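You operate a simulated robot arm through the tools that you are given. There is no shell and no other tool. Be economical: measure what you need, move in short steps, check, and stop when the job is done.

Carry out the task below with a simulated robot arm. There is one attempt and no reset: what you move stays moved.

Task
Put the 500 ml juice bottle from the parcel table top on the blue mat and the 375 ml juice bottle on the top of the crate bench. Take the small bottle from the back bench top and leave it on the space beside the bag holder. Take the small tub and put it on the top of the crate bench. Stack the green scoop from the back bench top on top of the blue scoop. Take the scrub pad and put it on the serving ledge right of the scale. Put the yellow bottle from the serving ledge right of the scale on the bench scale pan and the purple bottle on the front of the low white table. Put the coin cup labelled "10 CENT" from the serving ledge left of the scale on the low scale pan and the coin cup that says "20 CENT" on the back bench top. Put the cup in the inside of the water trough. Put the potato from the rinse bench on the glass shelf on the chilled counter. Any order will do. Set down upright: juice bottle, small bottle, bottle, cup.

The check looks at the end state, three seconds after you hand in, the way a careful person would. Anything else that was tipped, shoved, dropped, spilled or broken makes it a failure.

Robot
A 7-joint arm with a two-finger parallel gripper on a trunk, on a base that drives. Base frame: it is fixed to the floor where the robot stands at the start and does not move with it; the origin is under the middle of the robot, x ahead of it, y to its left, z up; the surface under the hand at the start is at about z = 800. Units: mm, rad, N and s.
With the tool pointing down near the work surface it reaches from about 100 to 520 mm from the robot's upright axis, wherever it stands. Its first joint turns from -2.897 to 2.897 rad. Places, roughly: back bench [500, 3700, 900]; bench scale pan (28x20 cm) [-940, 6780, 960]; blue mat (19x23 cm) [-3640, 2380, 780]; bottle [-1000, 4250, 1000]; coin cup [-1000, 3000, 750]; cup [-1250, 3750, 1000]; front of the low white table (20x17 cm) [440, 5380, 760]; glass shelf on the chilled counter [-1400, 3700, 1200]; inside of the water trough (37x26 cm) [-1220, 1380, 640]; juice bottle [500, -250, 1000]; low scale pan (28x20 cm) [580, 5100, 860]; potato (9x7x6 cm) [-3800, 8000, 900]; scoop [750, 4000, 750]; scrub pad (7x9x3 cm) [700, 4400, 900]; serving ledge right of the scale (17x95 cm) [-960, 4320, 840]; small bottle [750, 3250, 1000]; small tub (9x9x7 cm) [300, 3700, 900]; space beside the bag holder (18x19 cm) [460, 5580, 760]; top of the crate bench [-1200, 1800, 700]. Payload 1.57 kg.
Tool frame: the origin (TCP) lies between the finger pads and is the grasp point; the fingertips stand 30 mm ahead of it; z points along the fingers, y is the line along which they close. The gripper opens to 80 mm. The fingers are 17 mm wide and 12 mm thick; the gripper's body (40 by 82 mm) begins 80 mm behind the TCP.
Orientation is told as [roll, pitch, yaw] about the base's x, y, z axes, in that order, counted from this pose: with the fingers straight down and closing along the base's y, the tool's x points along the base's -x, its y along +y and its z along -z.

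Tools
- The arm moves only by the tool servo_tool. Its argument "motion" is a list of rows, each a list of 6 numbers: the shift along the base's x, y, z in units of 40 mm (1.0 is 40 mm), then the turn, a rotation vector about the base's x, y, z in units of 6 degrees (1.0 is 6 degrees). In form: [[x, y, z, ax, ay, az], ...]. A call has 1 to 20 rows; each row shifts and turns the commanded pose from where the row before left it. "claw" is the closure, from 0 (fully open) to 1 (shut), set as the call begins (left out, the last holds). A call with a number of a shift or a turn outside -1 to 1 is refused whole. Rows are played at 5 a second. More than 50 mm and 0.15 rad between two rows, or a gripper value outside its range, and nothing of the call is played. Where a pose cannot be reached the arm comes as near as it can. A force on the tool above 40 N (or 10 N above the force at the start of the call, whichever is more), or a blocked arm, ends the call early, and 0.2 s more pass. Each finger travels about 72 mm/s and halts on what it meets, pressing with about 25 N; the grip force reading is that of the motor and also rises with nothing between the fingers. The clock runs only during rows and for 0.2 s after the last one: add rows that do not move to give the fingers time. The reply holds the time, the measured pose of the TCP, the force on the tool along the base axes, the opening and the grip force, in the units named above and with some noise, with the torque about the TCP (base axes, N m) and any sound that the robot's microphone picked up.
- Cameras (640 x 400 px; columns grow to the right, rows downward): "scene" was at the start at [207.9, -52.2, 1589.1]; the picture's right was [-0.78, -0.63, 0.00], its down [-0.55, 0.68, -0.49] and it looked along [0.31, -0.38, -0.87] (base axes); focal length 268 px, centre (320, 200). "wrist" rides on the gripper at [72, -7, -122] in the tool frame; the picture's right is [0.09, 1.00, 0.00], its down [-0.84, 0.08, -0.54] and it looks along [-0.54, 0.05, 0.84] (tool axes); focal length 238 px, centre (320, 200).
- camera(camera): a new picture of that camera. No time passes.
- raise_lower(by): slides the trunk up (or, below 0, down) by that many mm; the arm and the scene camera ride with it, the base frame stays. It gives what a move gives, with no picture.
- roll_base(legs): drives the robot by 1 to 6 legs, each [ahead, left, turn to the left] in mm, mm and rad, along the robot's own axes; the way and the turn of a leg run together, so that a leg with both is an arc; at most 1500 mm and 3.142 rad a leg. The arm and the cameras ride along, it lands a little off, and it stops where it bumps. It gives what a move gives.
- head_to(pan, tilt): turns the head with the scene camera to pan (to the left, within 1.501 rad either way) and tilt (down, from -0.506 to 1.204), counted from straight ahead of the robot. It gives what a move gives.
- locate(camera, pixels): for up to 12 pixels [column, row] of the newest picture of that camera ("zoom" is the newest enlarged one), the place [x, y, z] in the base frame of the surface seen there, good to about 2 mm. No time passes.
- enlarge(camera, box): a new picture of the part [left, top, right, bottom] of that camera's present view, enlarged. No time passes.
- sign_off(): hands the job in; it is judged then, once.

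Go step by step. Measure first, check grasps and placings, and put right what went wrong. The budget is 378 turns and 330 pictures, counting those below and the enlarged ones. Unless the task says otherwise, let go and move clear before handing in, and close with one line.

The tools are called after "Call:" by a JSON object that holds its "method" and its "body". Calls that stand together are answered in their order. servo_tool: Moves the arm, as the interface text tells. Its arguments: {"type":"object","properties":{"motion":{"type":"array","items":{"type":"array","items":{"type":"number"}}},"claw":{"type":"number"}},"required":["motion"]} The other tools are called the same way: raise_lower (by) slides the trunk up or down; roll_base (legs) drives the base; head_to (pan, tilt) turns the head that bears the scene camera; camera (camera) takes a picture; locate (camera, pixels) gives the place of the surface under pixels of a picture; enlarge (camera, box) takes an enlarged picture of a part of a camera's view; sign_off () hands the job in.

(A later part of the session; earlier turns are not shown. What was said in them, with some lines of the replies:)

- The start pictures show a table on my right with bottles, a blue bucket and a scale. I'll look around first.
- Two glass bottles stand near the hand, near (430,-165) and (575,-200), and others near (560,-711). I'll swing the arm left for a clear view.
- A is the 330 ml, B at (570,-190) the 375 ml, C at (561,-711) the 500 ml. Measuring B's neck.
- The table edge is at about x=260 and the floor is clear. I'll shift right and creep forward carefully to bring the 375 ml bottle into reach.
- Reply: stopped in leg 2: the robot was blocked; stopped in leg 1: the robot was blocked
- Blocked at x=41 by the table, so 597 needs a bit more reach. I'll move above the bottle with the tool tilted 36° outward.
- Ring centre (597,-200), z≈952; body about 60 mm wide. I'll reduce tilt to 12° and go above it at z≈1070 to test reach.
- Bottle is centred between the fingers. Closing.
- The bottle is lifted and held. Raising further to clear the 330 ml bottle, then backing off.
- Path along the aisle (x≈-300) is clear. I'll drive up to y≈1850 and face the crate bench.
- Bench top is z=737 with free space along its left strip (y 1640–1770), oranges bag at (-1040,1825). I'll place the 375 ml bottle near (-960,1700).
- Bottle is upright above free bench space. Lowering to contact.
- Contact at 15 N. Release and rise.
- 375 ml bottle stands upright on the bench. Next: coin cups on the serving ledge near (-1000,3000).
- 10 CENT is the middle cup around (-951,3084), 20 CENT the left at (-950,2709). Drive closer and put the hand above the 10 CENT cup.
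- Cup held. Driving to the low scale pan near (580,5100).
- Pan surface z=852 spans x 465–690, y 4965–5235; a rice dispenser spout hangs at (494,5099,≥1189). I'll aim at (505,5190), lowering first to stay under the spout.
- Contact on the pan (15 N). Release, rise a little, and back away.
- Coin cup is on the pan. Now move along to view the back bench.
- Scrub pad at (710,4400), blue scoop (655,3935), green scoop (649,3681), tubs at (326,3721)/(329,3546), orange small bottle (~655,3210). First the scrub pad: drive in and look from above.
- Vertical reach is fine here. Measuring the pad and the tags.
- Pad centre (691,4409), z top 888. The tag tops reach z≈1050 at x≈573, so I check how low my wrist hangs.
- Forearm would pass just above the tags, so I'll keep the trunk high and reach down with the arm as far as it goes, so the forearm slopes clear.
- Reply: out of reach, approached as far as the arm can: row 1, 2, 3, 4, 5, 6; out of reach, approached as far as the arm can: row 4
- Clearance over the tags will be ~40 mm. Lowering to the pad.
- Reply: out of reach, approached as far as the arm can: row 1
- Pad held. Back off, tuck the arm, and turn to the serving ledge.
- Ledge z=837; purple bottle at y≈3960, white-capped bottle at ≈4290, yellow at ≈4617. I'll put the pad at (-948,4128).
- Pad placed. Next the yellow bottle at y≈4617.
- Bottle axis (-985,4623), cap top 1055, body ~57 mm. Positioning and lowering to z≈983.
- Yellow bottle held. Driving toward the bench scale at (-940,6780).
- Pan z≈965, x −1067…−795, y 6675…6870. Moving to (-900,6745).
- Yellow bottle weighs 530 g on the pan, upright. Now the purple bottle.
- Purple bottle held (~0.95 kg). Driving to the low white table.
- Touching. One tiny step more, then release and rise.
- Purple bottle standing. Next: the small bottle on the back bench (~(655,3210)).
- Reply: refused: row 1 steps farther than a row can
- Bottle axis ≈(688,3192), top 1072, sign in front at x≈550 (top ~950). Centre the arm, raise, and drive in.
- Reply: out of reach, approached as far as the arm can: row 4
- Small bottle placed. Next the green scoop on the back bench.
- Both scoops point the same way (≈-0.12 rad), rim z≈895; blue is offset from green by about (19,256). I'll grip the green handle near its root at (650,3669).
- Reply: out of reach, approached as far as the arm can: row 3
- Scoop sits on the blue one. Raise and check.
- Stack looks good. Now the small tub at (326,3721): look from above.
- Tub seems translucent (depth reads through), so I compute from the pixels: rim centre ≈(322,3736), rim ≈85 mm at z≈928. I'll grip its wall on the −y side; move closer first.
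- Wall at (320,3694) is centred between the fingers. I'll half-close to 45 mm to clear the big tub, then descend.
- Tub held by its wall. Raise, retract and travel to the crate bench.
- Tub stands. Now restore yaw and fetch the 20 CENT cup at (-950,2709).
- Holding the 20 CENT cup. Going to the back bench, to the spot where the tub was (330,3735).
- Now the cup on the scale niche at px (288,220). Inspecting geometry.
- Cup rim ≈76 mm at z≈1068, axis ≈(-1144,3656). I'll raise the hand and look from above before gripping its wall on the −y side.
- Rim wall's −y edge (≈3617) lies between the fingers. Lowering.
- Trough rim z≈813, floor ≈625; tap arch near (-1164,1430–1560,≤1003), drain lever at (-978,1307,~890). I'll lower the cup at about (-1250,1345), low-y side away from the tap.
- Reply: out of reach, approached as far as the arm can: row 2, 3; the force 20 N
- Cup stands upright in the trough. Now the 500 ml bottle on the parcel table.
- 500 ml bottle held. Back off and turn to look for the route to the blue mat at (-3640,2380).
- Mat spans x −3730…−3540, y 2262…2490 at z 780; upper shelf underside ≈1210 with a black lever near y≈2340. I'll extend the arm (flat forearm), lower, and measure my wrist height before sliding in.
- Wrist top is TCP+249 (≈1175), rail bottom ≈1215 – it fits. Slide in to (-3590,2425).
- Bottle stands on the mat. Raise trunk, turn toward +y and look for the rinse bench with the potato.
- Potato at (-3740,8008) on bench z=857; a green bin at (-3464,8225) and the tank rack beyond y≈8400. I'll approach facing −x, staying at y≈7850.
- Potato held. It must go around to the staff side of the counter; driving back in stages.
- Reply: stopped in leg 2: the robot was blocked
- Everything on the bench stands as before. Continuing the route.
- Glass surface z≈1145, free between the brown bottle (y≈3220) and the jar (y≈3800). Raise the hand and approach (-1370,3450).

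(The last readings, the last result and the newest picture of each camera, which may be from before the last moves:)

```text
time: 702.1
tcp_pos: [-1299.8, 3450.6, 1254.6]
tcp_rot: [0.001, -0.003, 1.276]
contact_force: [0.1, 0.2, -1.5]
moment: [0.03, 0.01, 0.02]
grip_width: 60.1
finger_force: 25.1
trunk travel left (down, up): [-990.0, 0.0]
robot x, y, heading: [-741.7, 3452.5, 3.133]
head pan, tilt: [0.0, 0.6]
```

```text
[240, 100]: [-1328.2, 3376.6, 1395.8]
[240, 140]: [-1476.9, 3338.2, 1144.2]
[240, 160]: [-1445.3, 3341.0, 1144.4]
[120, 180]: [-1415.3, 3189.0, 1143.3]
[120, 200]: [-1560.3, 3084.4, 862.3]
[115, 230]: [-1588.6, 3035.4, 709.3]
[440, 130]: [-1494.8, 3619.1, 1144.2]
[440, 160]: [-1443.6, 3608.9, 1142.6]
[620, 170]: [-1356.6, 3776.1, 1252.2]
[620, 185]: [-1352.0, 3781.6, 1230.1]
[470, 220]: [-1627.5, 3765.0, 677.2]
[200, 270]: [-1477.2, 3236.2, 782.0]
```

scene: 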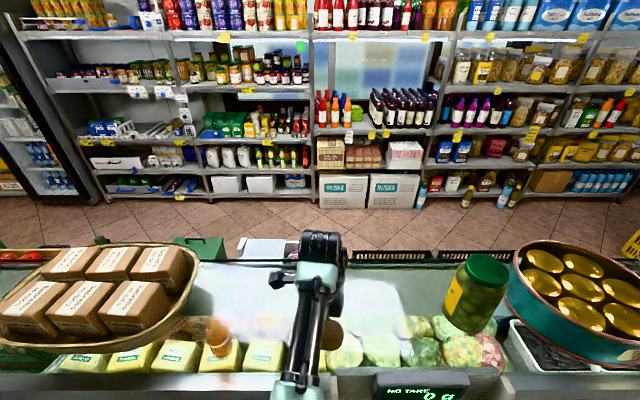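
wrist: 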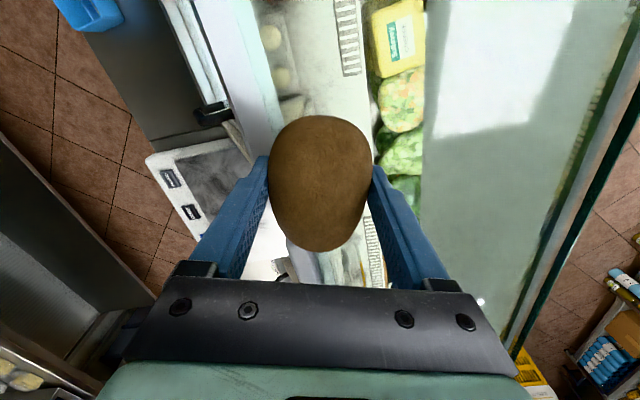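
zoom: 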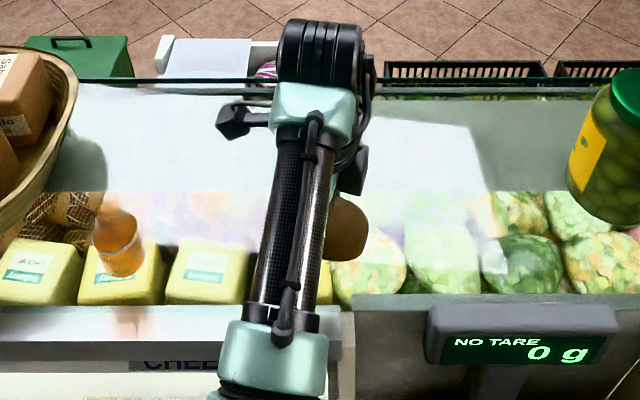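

The brown bottle (front at x≈-1288) and basket stand on clear glass, so the shelf should reach forward of x=-1400. I'll test by lowering gently at x≈-1365 with force sensing.

Call:
{"method": "servo_tool", "body": {"motion": [[-0.85, 0, 0, 0, 0, 0], [-0.85, 0, 0, 0, 0, 0], [0, 0, 0, 0, 0, 0]]}}

Call:
{"method": "servo_tool", "body": {"motion": [[0, 0, -0.6, 0, 0, 0], [0, 0, -0.6, 0, 0, 0], [0, 0, -0.2, 0, 0, 0], [0, 0, 0, 0, 0, 0]]}}

Call:
{"method": "camera", "body": {"camera": "wrist"}}

Call:
{"method": "camera", "body": {"camera": "scene"}}

```text
time: 702.9
tcp_pos: [-1368.0, 3448.7, 1254.2]
tcp_rot: [0.005, -0.003, 1.276]
contact_force: [-0.3, -0.8, -1.0]
moment: [0.02, -0.02, 0.02]
grip_width: 60.1
finger_force: 24.5
trunk travel left (down, up): [-990.0, 0.0]
robot x, y, heading: [-743.8, 3448.5, 3.142]
head pan, tilt: [0.0, 0.6]
```

```text
time: 703.9
tcp_pos: [-1367.4, 3449.3, 1196.9]
tcp_rot: [0.002, -0.003, 1.276]
contact_force: [-0.7, -0.4, -1.4]
moment: [0.01, -0.02, 0.01]
grip_width: 60.1
finger_force: 25.0
trunk travel left (down, up): [-990.0, 0.0]
robot x, y, heading: [-742.4, 3450.0, 3.136]
head pan, tilt: [0.0, 0.6]
```

```text
92 pictures are left
```

wrist: 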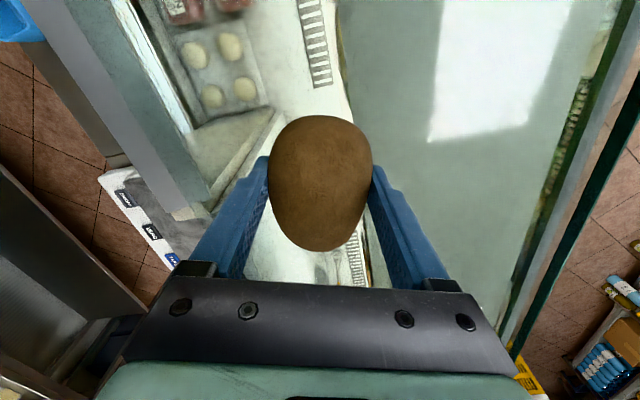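

```text
91 pictures are left
```

scene: 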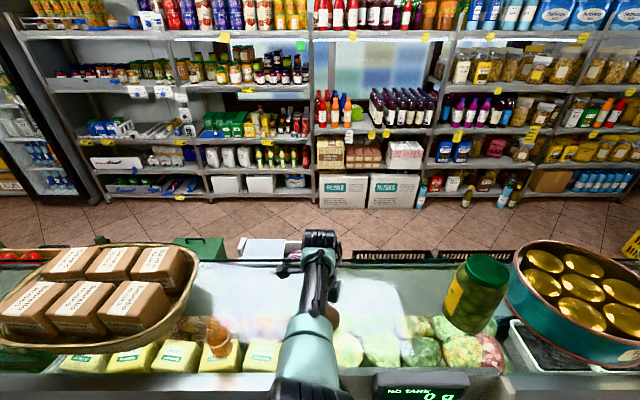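

Call:
{"method": "locate", "body": {"camera": "wrist", "pixels": [[345, 30], [352, 60], [360, 90], [335, 40], [375, 90], [420, 230], [400, 60], [320, 250]]}}

Call:
{"method": "enlarge", "body": {"camera": "wrist", "box": [220, 0, 460, 300]}}

```text
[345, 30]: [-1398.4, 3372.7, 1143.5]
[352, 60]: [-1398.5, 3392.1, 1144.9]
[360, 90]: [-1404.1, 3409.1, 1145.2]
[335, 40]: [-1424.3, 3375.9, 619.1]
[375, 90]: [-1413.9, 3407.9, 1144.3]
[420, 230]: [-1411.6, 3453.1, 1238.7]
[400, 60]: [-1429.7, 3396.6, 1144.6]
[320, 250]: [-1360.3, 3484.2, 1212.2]
```

```text
1.33 times, centred on (340, 150) of wrist
```

zoom: 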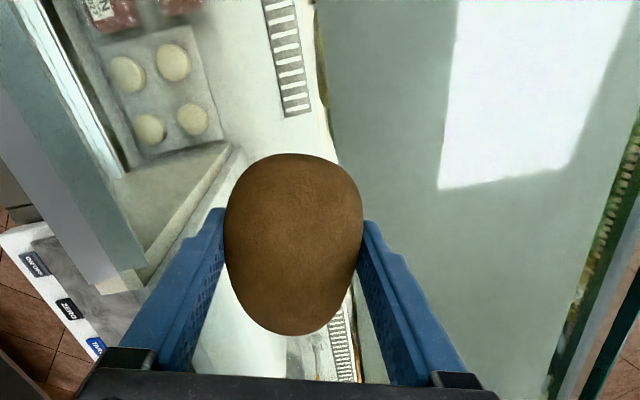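

Call:
{"method": "servo_tool", "body": {"motion": [[0, 0, -0.2, 0, 0, 0], [0, 0, -0.15, 0, 0, 0], [0, 0, -0.08, 0, 0, 0], [0, 0, 0, 0, 0, 0]]}}

Call:
{"method": "servo_tool", "body": {"motion": [[0, 0, -0.08, 0, 0, 0], [0, 0, -0.08, 0, 0, 0], [0, 0, -0.08, 0, 0, 0], [0, 0, 0, 0, 0, 0]]}}

```text
time: 704.8
tcp_pos: [-1370.2, 3449.3, 1189.8]
tcp_rot: [0.012, 0.001, 1.277]
contact_force: [10.7, -0.8, 17.6]
moment: [-0.02, -0.57, -0.02]
grip_width: 60.3
finger_force: 24.3
trunk travel left (down, up): [-990.0, 0.0]
robot x, y, heading: [-739.9, 3448.1, 3.148]
head pan, tilt: [0.0, 0.6]
stopped in row 4: the force on the tool passed its limit at 44 N (the readings are from after the stop); the commanded pose is now the measured one
```

```text
time: 705.3
tcp_pos: [-1370.5, 3449.9, 1190.3]
tcp_rot: [0.015, 0.004, 1.277]
contact_force: [15.7, 0.4, 22.2]
moment: [-0.07, -1.35, 0.1]
grip_width: 60.3
finger_force: 24.8
trunk travel left (down, up): [-990.0, 0.0]
robot x, y, heading: [-741.4, 3447.8, 3.141]
head pan, tilt: [0.0, 0.6]
stopped in row 2: the force on the tool passed its limit at 43 N (the readings are from after the stop); the commanded pose is now the measured one
```

Call:
{"method": "servo_tool", "body": {"motion": [[0, 0, 0.5, 0, 0, 0], [0, 0, 0.5, 0, 0, 0]]}}

Call:
{"method": "enlarge", "body": {"camera": "scene", "box": [420, 230, 640, 380]}}

Call:
{"method": "locate", "body": {"camera": "zoom", "pixels": [[130, 220], [130, 250], [130, 270], [130, 285], [130, 292], [330, 330], [330, 345], [330, 355], [400, 360], [250, 180]]}}

Call:
{"method": "enlarge", "body": {"camera": "scene", "box": [150, 290, 300, 400]}}

Call:
{"method": "locate", "body": {"camera": "zoom", "pixels": [[285, 130], [290, 180], [290, 215], [290, 235], [290, 250], [100, 180], [290, 100]]}}

```text
time: 705.9
tcp_pos: [-1381.5, 3449.3, 1223.5]
tcp_rot: [0.015, 0.003, 1.275]
contact_force: [0.4, 0.8, -0.7]
moment: [-0.02, 0.05, -0.02]
grip_width: 60.1
finger_force: 25.4
out of reach, approached as far as the arm can: row 1, 2
trunk travel left (down, up): [-990.0, 0.0]
robot x, y, heading: [-739.7, 3449.9, 3.139]
head pan, tilt: [0.0, 0.6]
```

```text
2.67 times, centred on (530, 305) of scene
```

zoom: 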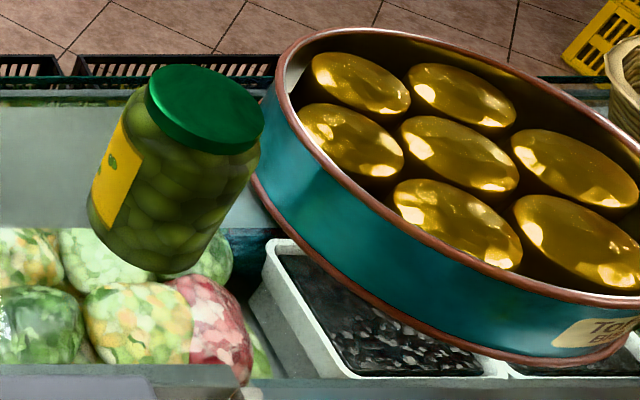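

```text
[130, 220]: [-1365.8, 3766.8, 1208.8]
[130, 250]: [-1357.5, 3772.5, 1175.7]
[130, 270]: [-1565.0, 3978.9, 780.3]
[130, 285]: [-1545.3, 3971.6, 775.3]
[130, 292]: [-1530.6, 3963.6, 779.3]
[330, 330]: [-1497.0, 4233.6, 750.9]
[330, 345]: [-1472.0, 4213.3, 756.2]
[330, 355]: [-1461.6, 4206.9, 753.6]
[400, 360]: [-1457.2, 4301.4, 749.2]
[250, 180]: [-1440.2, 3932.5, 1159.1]
```

```text
3.64 times, centred on (225, 345) of scene
```

zoom: 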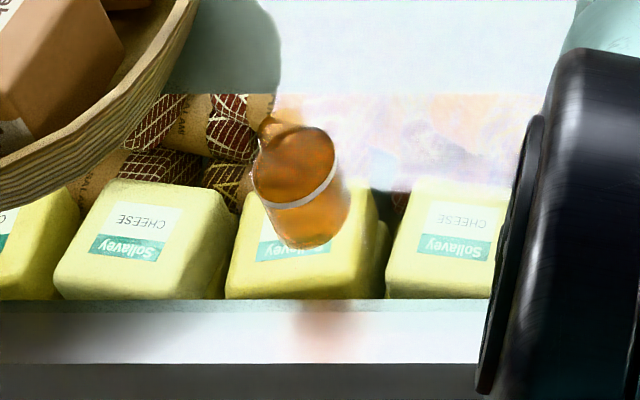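

```text
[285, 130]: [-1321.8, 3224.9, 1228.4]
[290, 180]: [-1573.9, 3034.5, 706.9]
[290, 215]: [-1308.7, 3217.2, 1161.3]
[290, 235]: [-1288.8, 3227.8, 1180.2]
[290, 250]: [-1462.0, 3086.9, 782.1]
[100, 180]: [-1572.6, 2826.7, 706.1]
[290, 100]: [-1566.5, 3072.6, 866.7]
```

The jar and tin bases read z≈1157–1165, matching the contact at 1156: the glass shelf's top is ≈1156 and reaches forward here. Now set the potato down gently.

Call:
{"method": "servo_tool", "body": {"motion": [[0.25, 0, -0.3, 0, 0, 0], [0, 0, -0.2, 0, 0, 0], [0, 0, 0, 0, 0, 0]]}}

Call:
{"method": "servo_tool", "body": {"motion": [[0, 0, -0.1, 0, 0, 0], [0, 0, 0, 0, 0, 0]]}}

```text
time: 706.7
tcp_pos: [-1379.5, 3450.2, 1202.3]
tcp_rot: [0.017, 0.004, 1.276]
contact_force: [0.6, -0.8, 0.0]
moment: [0.01, -0.01, 0.0]
grip_width: 60.0
finger_force: 24.7
out of reach, approached as far as the arm can: row 1
trunk travel left (down, up): [-990.0, 0.0]
robot x, y, heading: [-741.7, 3445.2, 3.145]
head pan, tilt: [0.0, 0.6]
```

```text
time: 707.3
tcp_pos: [-1378.8, 3449.2, 1198.6]
tcp_rot: [0.017, 0.003, 1.276]
contact_force: [1.0, 0.1, -1.4]
moment: [-0.02, -0.03, -0.03]
grip_width: 60.4
finger_force: 24.9
trunk travel left (down, up): [-990.0, 0.0]
robot x, y, heading: [-744.2, 3447.5, 3.138]
head pan, tilt: [0.0, 0.6]
```

Call:
{"method": "servo_tool", "body": {"motion": [[0.1, 0, -0.08, 0, 0, 0], [0, 0, 0, 0, 0, 0]]}}

Call:
{"method": "servo_tool", "body": {"motion": [[0, 0, -0.06, 0, 0, 0], [0, 0, 0, 0, 0, 0]]}}

Call:
{"method": "servo_tool", "body": {"motion": [[0, 0, -0.05, 0, 0, 0], [0, 0, 0, 0, 0, 0]]}}

```text
time: 707.9
tcp_pos: [-1376.3, 3449.8, 1194.7]
tcp_rot: [0.018, 0.003, 1.274]
contact_force: [-0.1, 0.3, -1.1]
moment: [0.0, 0.0, -0.02]
grip_width: 60.1
finger_force: 25.3
trunk travel left (down, up): [-990.0, 0.0]
robot x, y, heading: [-742.0, 3447.4, 3.143]
head pan, tilt: [0.0, 0.6]
```

```text
time: 708.5
tcp_pos: [-1374.4, 3448.4, 1193.1]
tcp_rot: [0.015, 0.003, 1.275]
contact_force: [-1.2, 0.7, -1.3]
moment: [0.01, -0.03, -0.01]
grip_width: 60.2
finger_force: 24.8
trunk travel left (down, up): [-990.0, 0.0]
robot x, y, heading: [-743.8, 3446.8, 3.137]
head pan, tilt: [0.0, 0.6]
```

```text
time: 709.1
tcp_pos: [-1376.0, 3447.5, 1190.2]
tcp_rot: [0.016, 0.003, 1.275]
contact_force: [0.0, -1.1, -2.1]
moment: [0.01, 0.02, 0.0]
grip_width: 60.3
finger_force: 25.2
trunk travel left (down, up): [-990.0, 0.0]
robot x, y, heading: [-743.7, 3446.2, 3.142]
head pan, tilt: [0.0, 0.6]
```

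Call:
{"method": "servo_tool", "body": {"motion": [[0, 0, -0.05, 0, 0, 0], [0, 0, 0, 0, 0, 0]]}}

Call:
{"method": "servo_tool", "body": {"motion": [[0, 0, -0.05, 0, 0, 0], [0, 0, 0, 0, 0, 0]]}}

Call:
{"method": "servo_tool", "body": {"motion": [[0, 0, -0.05, 0, 0, 0], [0, 0, 0, 0, 0, 0]]}}

```text
time: 709.7
tcp_pos: [-1375.7, 3449.1, 1190.9]
tcp_rot: [0.016, 0.005, 1.275]
contact_force: [0.5, -0.5, 3.9]
moment: [-0.07, -0.23, -0.01]
grip_width: 60.2
finger_force: 25.4
trunk travel left (down, up): [-990.0, 0.0]
robot x, y, heading: [-740.6, 3445.0, 3.144]
head pan, tilt: [0.0, 0.6]
```

```text
time: 710.3
tcp_pos: [-1375.0, 3450.2, 1191.1]
tcp_rot: [0.022, 0.005, 1.277]
contact_force: [-4.2, -2.4, 16.0]
moment: [-0.23, -0.62, -0.08]
grip_width: 60.2
finger_force: 25.4
trunk travel left (down, up): [-990.0, 0.0]
robot x, y, heading: [-743.8, 3450.5, 3.142]
head pan, tilt: [0.0, 0.6]
```

```text
time: 710.9
tcp_pos: [-1374.0, 3450.3, 1190.6]
tcp_rot: [0.027, 0.008, 1.274]
contact_force: [-7.0, -2.3, 27.2]
moment: [-0.25, -0.84, -0.11]
grip_width: 60.2
finger_force: 25.6
trunk travel left (down, up): [-990.0, 0.0]
robot x, y, heading: [-742.1, 3446.8, 3.143]
head pan, tilt: [0.0, 0.6]
```

Finger and potato are down on the glass (z≈1160). Relieve slightly and release.

Call:
{"method": "servo_tool", "body": {"motion": [[0, 0, 0.1, 0, 0, 0], [0, 0, 0, 0, 0, 0]]}}

Call:
{"method": "servo_tool", "body": {"motion": [[0, 0, 0, 0, 0, 0], [0, 0, 0, 0, 0, 0], [0, 0, 0, 0, 0, 0]], "claw": 0.12}}

Call:
{"method": "camera", "body": {"camera": "wrist"}}

```text
time: 711.5
tcp_pos: [-1376.3, 3449.6, 1190.5]
tcp_rot: [0.021, 0.006, 1.277]
contact_force: [-6.5, -2.0, 17.5]
moment: [-0.21, -0.51, -0.12]
grip_width: 60.1
finger_force: 25.0
trunk travel left (down, up): [-990.0, 0.0]
robot x, y, heading: [-743.2, 3447.6, 3.143]
head pan, tilt: [0.0, 0.6]
```

```text
time: 712.3
tcp_pos: [-1374.9, 3449.4, 1190.9]
tcp_rot: [0.021, 0.004, 1.276]
contact_force: [-9.3, 0.8, 15.8]
moment: [-0.17, -0.35, -0.1]
grip_width: 62.3
finger_force: 0.1
trunk travel left (down, up): [-990.0, 0.0]
robot x, y, heading: [-743.5, 3447.3, 3.14]
head pan, tilt: [0.0, 0.6]
```

```text
87 pictures are left
```

wrist: 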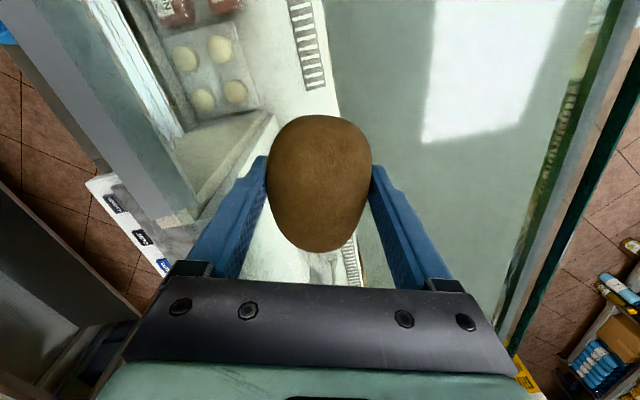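

Call:
{"method": "servo_tool", "body": {"motion": [[0, 0, 0.1, 0, 0, 0], [0, 0, 0, 0, 0, 0], [0, 0, 0, 0, 0, 0]], "claw": 0.05}}

Call:
{"method": "camera", "body": {"camera": "wrist"}}

Call:
{"method": "camera", "body": {"camera": "scene"}}

```text
time: 713.1
tcp_pos: [-1372.6, 3448.9, 1191.5]
tcp_rot: [0.012, 0.004, 1.275]
contact_force: [0.3, -0.5, 0.3]
moment: [0.0, 0.0, 0.0]
grip_width: 76.1
finger_force: 0.0
trunk travel left (down, up): [-990.0, 0.0]
robot x, y, heading: [-742.8, 3447.4, 3.14]
head pan, tilt: [0.0, 0.6]
```

```text
86 pictures are left
```

wrist: 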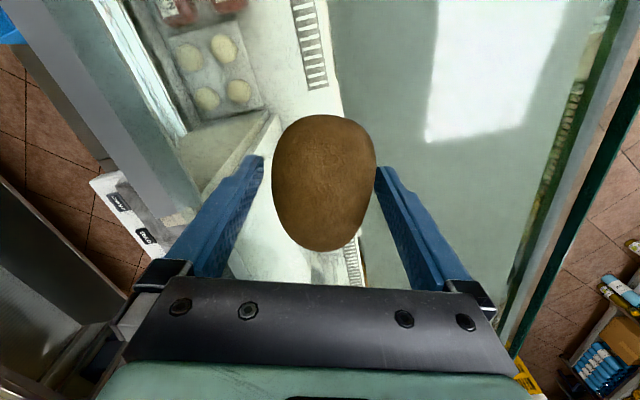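

```text
85 pictures are left
```

scene: 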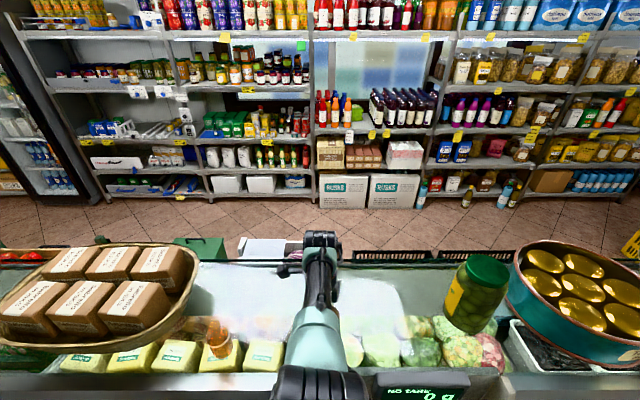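

Potato rests on the glass. Open fully and rise straight up.

Call:
{"method": "servo_tool", "body": {"motion": [[0, 0, 0, 0, 0, 0], [0, 0, 0, 0, 0, 0]], "claw": 0}}

Call:
{"method": "servo_tool", "body": {"motion": [[0, 0, 0.3, 0, 0, 0], [0, 0, 0.3, 0, 0, 0], [0, 0, 0, 0, 0, 0]]}}

Call:
{"method": "camera", "body": {"camera": "wrist"}}

```text
time: 713.7
tcp_pos: [-1375.4, 3449.4, 1192.6]
tcp_rot: [0.016, 0.003, 1.276]
contact_force: [0.6, 0.7, -1.0]
moment: [0.0, 0.0, -0.01]
grip_width: 80.2
finger_force: 0.2
trunk travel left (down, up): [-990.0, 0.0]
robot x, y, heading: [-740.3, 3445.5, 3.141]
head pan, tilt: [0.0, 0.6]
```

```text
time: 714.5
tcp_pos: [-1374.4, 3448.2, 1218.3]
tcp_rot: [0.016, 0.004, 1.276]
contact_force: [0.0, 0.7, 0.3]
moment: [-0.01, 0.01, -0.01]
grip_width: 80.2
finger_force: 0.0
trunk travel left (down, up): [-990.0, 0.0]
robot x, y, heading: [-742.8, 3445.5, 3.144]
head pan, tilt: [0.0, 0.6]
```

```text
84 pictures are left
```

wrist: 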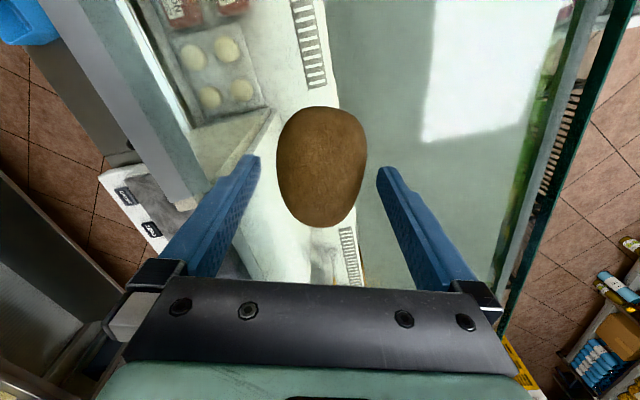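

Call:
{"method": "servo_tool", "body": {"motion": [[0, 0, 0.5, 0, 0, 0], [0, 0, 0.6, 0, 0, 0], [0.5, 0, 0.3, 0, 0, 0], [0, 0, 0, 0, 0, 0]]}}

Call:
{"method": "roll_base", "body": {"legs": [[-400, 0, 0]]}}

Call:
{"method": "camera", "body": {"camera": "scene"}}

Call:
{"method": "enlarge", "body": {"camera": "scene", "box": [220, 170, 460, 290]}}

```text
time: 715.5
tcp_pos: [-1352.9, 3449.2, 1274.0]
tcp_rot: [0.016, 0.003, 1.276]
contact_force: [0.1, 0.8, 1.0]
moment: [-0.01, 0.01, -0.04]
grip_width: 80.1
finger_force: 0.1
trunk travel left (down, up): [-990.0, 0.0]
robot x, y, heading: [-741.2, 3447.7, 3.143]
head pan, tilt: [0.0, 0.6]
```

```text
time: 718.0
tcp_pos: [-952.2, 3451.0, 1272.5]
tcp_rot: [0.015, 0.004, 1.273]
contact_force: [0.1, -0.5, 0.0]
moment: [0.01, -0.04, -0.02]
grip_width: 80.1
finger_force: 0.0
trunk travel left (down, up): [-990.0, 0.0]
robot x, y, heading: [-342.0, 3447.1, 3.138]
head pan, tilt: [0.0, 0.6]
```

```text
83 pictures are left
```

scene: 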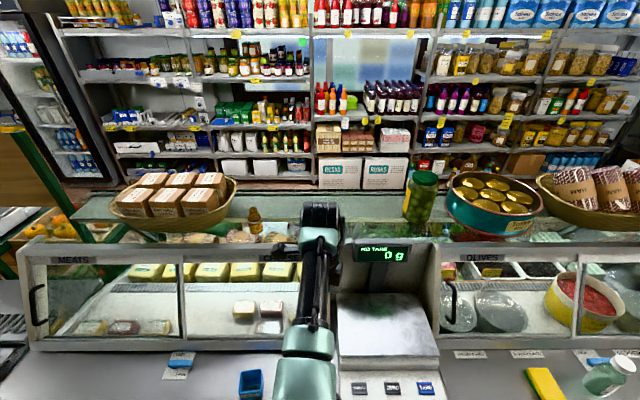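

```text
2.67 times, centred on (340, 230) of scene
```

zoom: 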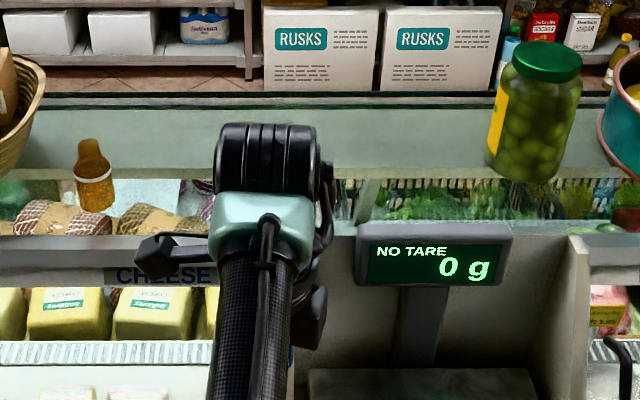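

Call:
{"method": "roll_base", "body": {"legs": [[0, -250, 0]]}}

Call:
{"method": "camera", "body": {"camera": "scene"}}

Call:
{"method": "enlarge", "body": {"camera": "scene", "box": [120, 170, 340, 290]}}

Call:
{"method": "enlarge", "body": {"camera": "scene", "box": [80, 60, 260, 170]}}

```text
time: 719.8
tcp_pos: [-952.0, 3697.6, 1273.6]
tcp_rot: [0.018, 0.004, 1.277]
contact_force: [0.8, -0.2, 0.2]
moment: [0.02, 0.05, 0.03]
grip_width: 80.1
finger_force: 0.1
trunk travel left (down, up): [-990.0, 0.0]
robot x, y, heading: [-341.4, 3697.7, -3.144]
head pan, tilt: [0.0, 0.6]
```

```text
81 pictures are left
```

scene: 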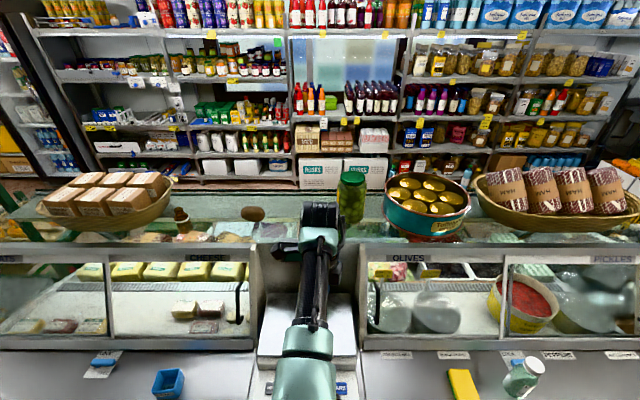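

```text
2.91 times, centred on (230, 230) of scene
```

zoom: 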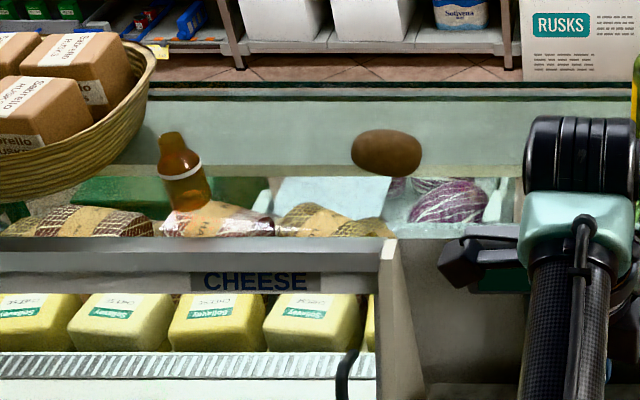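

```text
3.56 times, centred on (170, 115) of scene
```

zoom: 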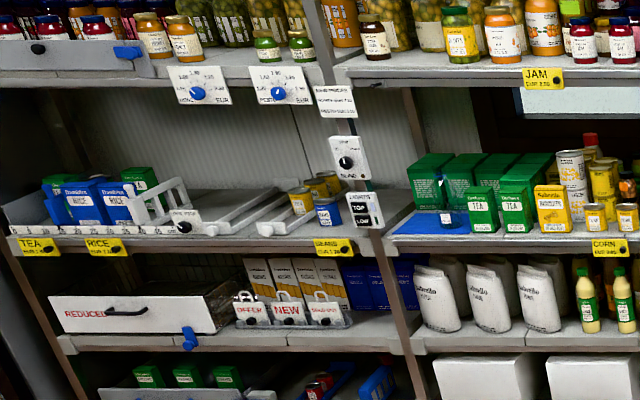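

All the pictures show the goods in their places: potato on the glass at (387,152 in the zoom), 500 ml bottle on the mat, and the hand is clear. Handing in.

Call:
{"method": "sign_off", "body": {}}

```text
The job is handed in.
```

I did all twelve moves and handed the job in with the gripper empty and clear. In the pictures everything was where you asked, and the bottles and cup stood upright. While I was backing away from the rinse bench, the robot stopped once as blocked. I couldn't tell what it touched, and nothing on the bench looked moved afterwards.
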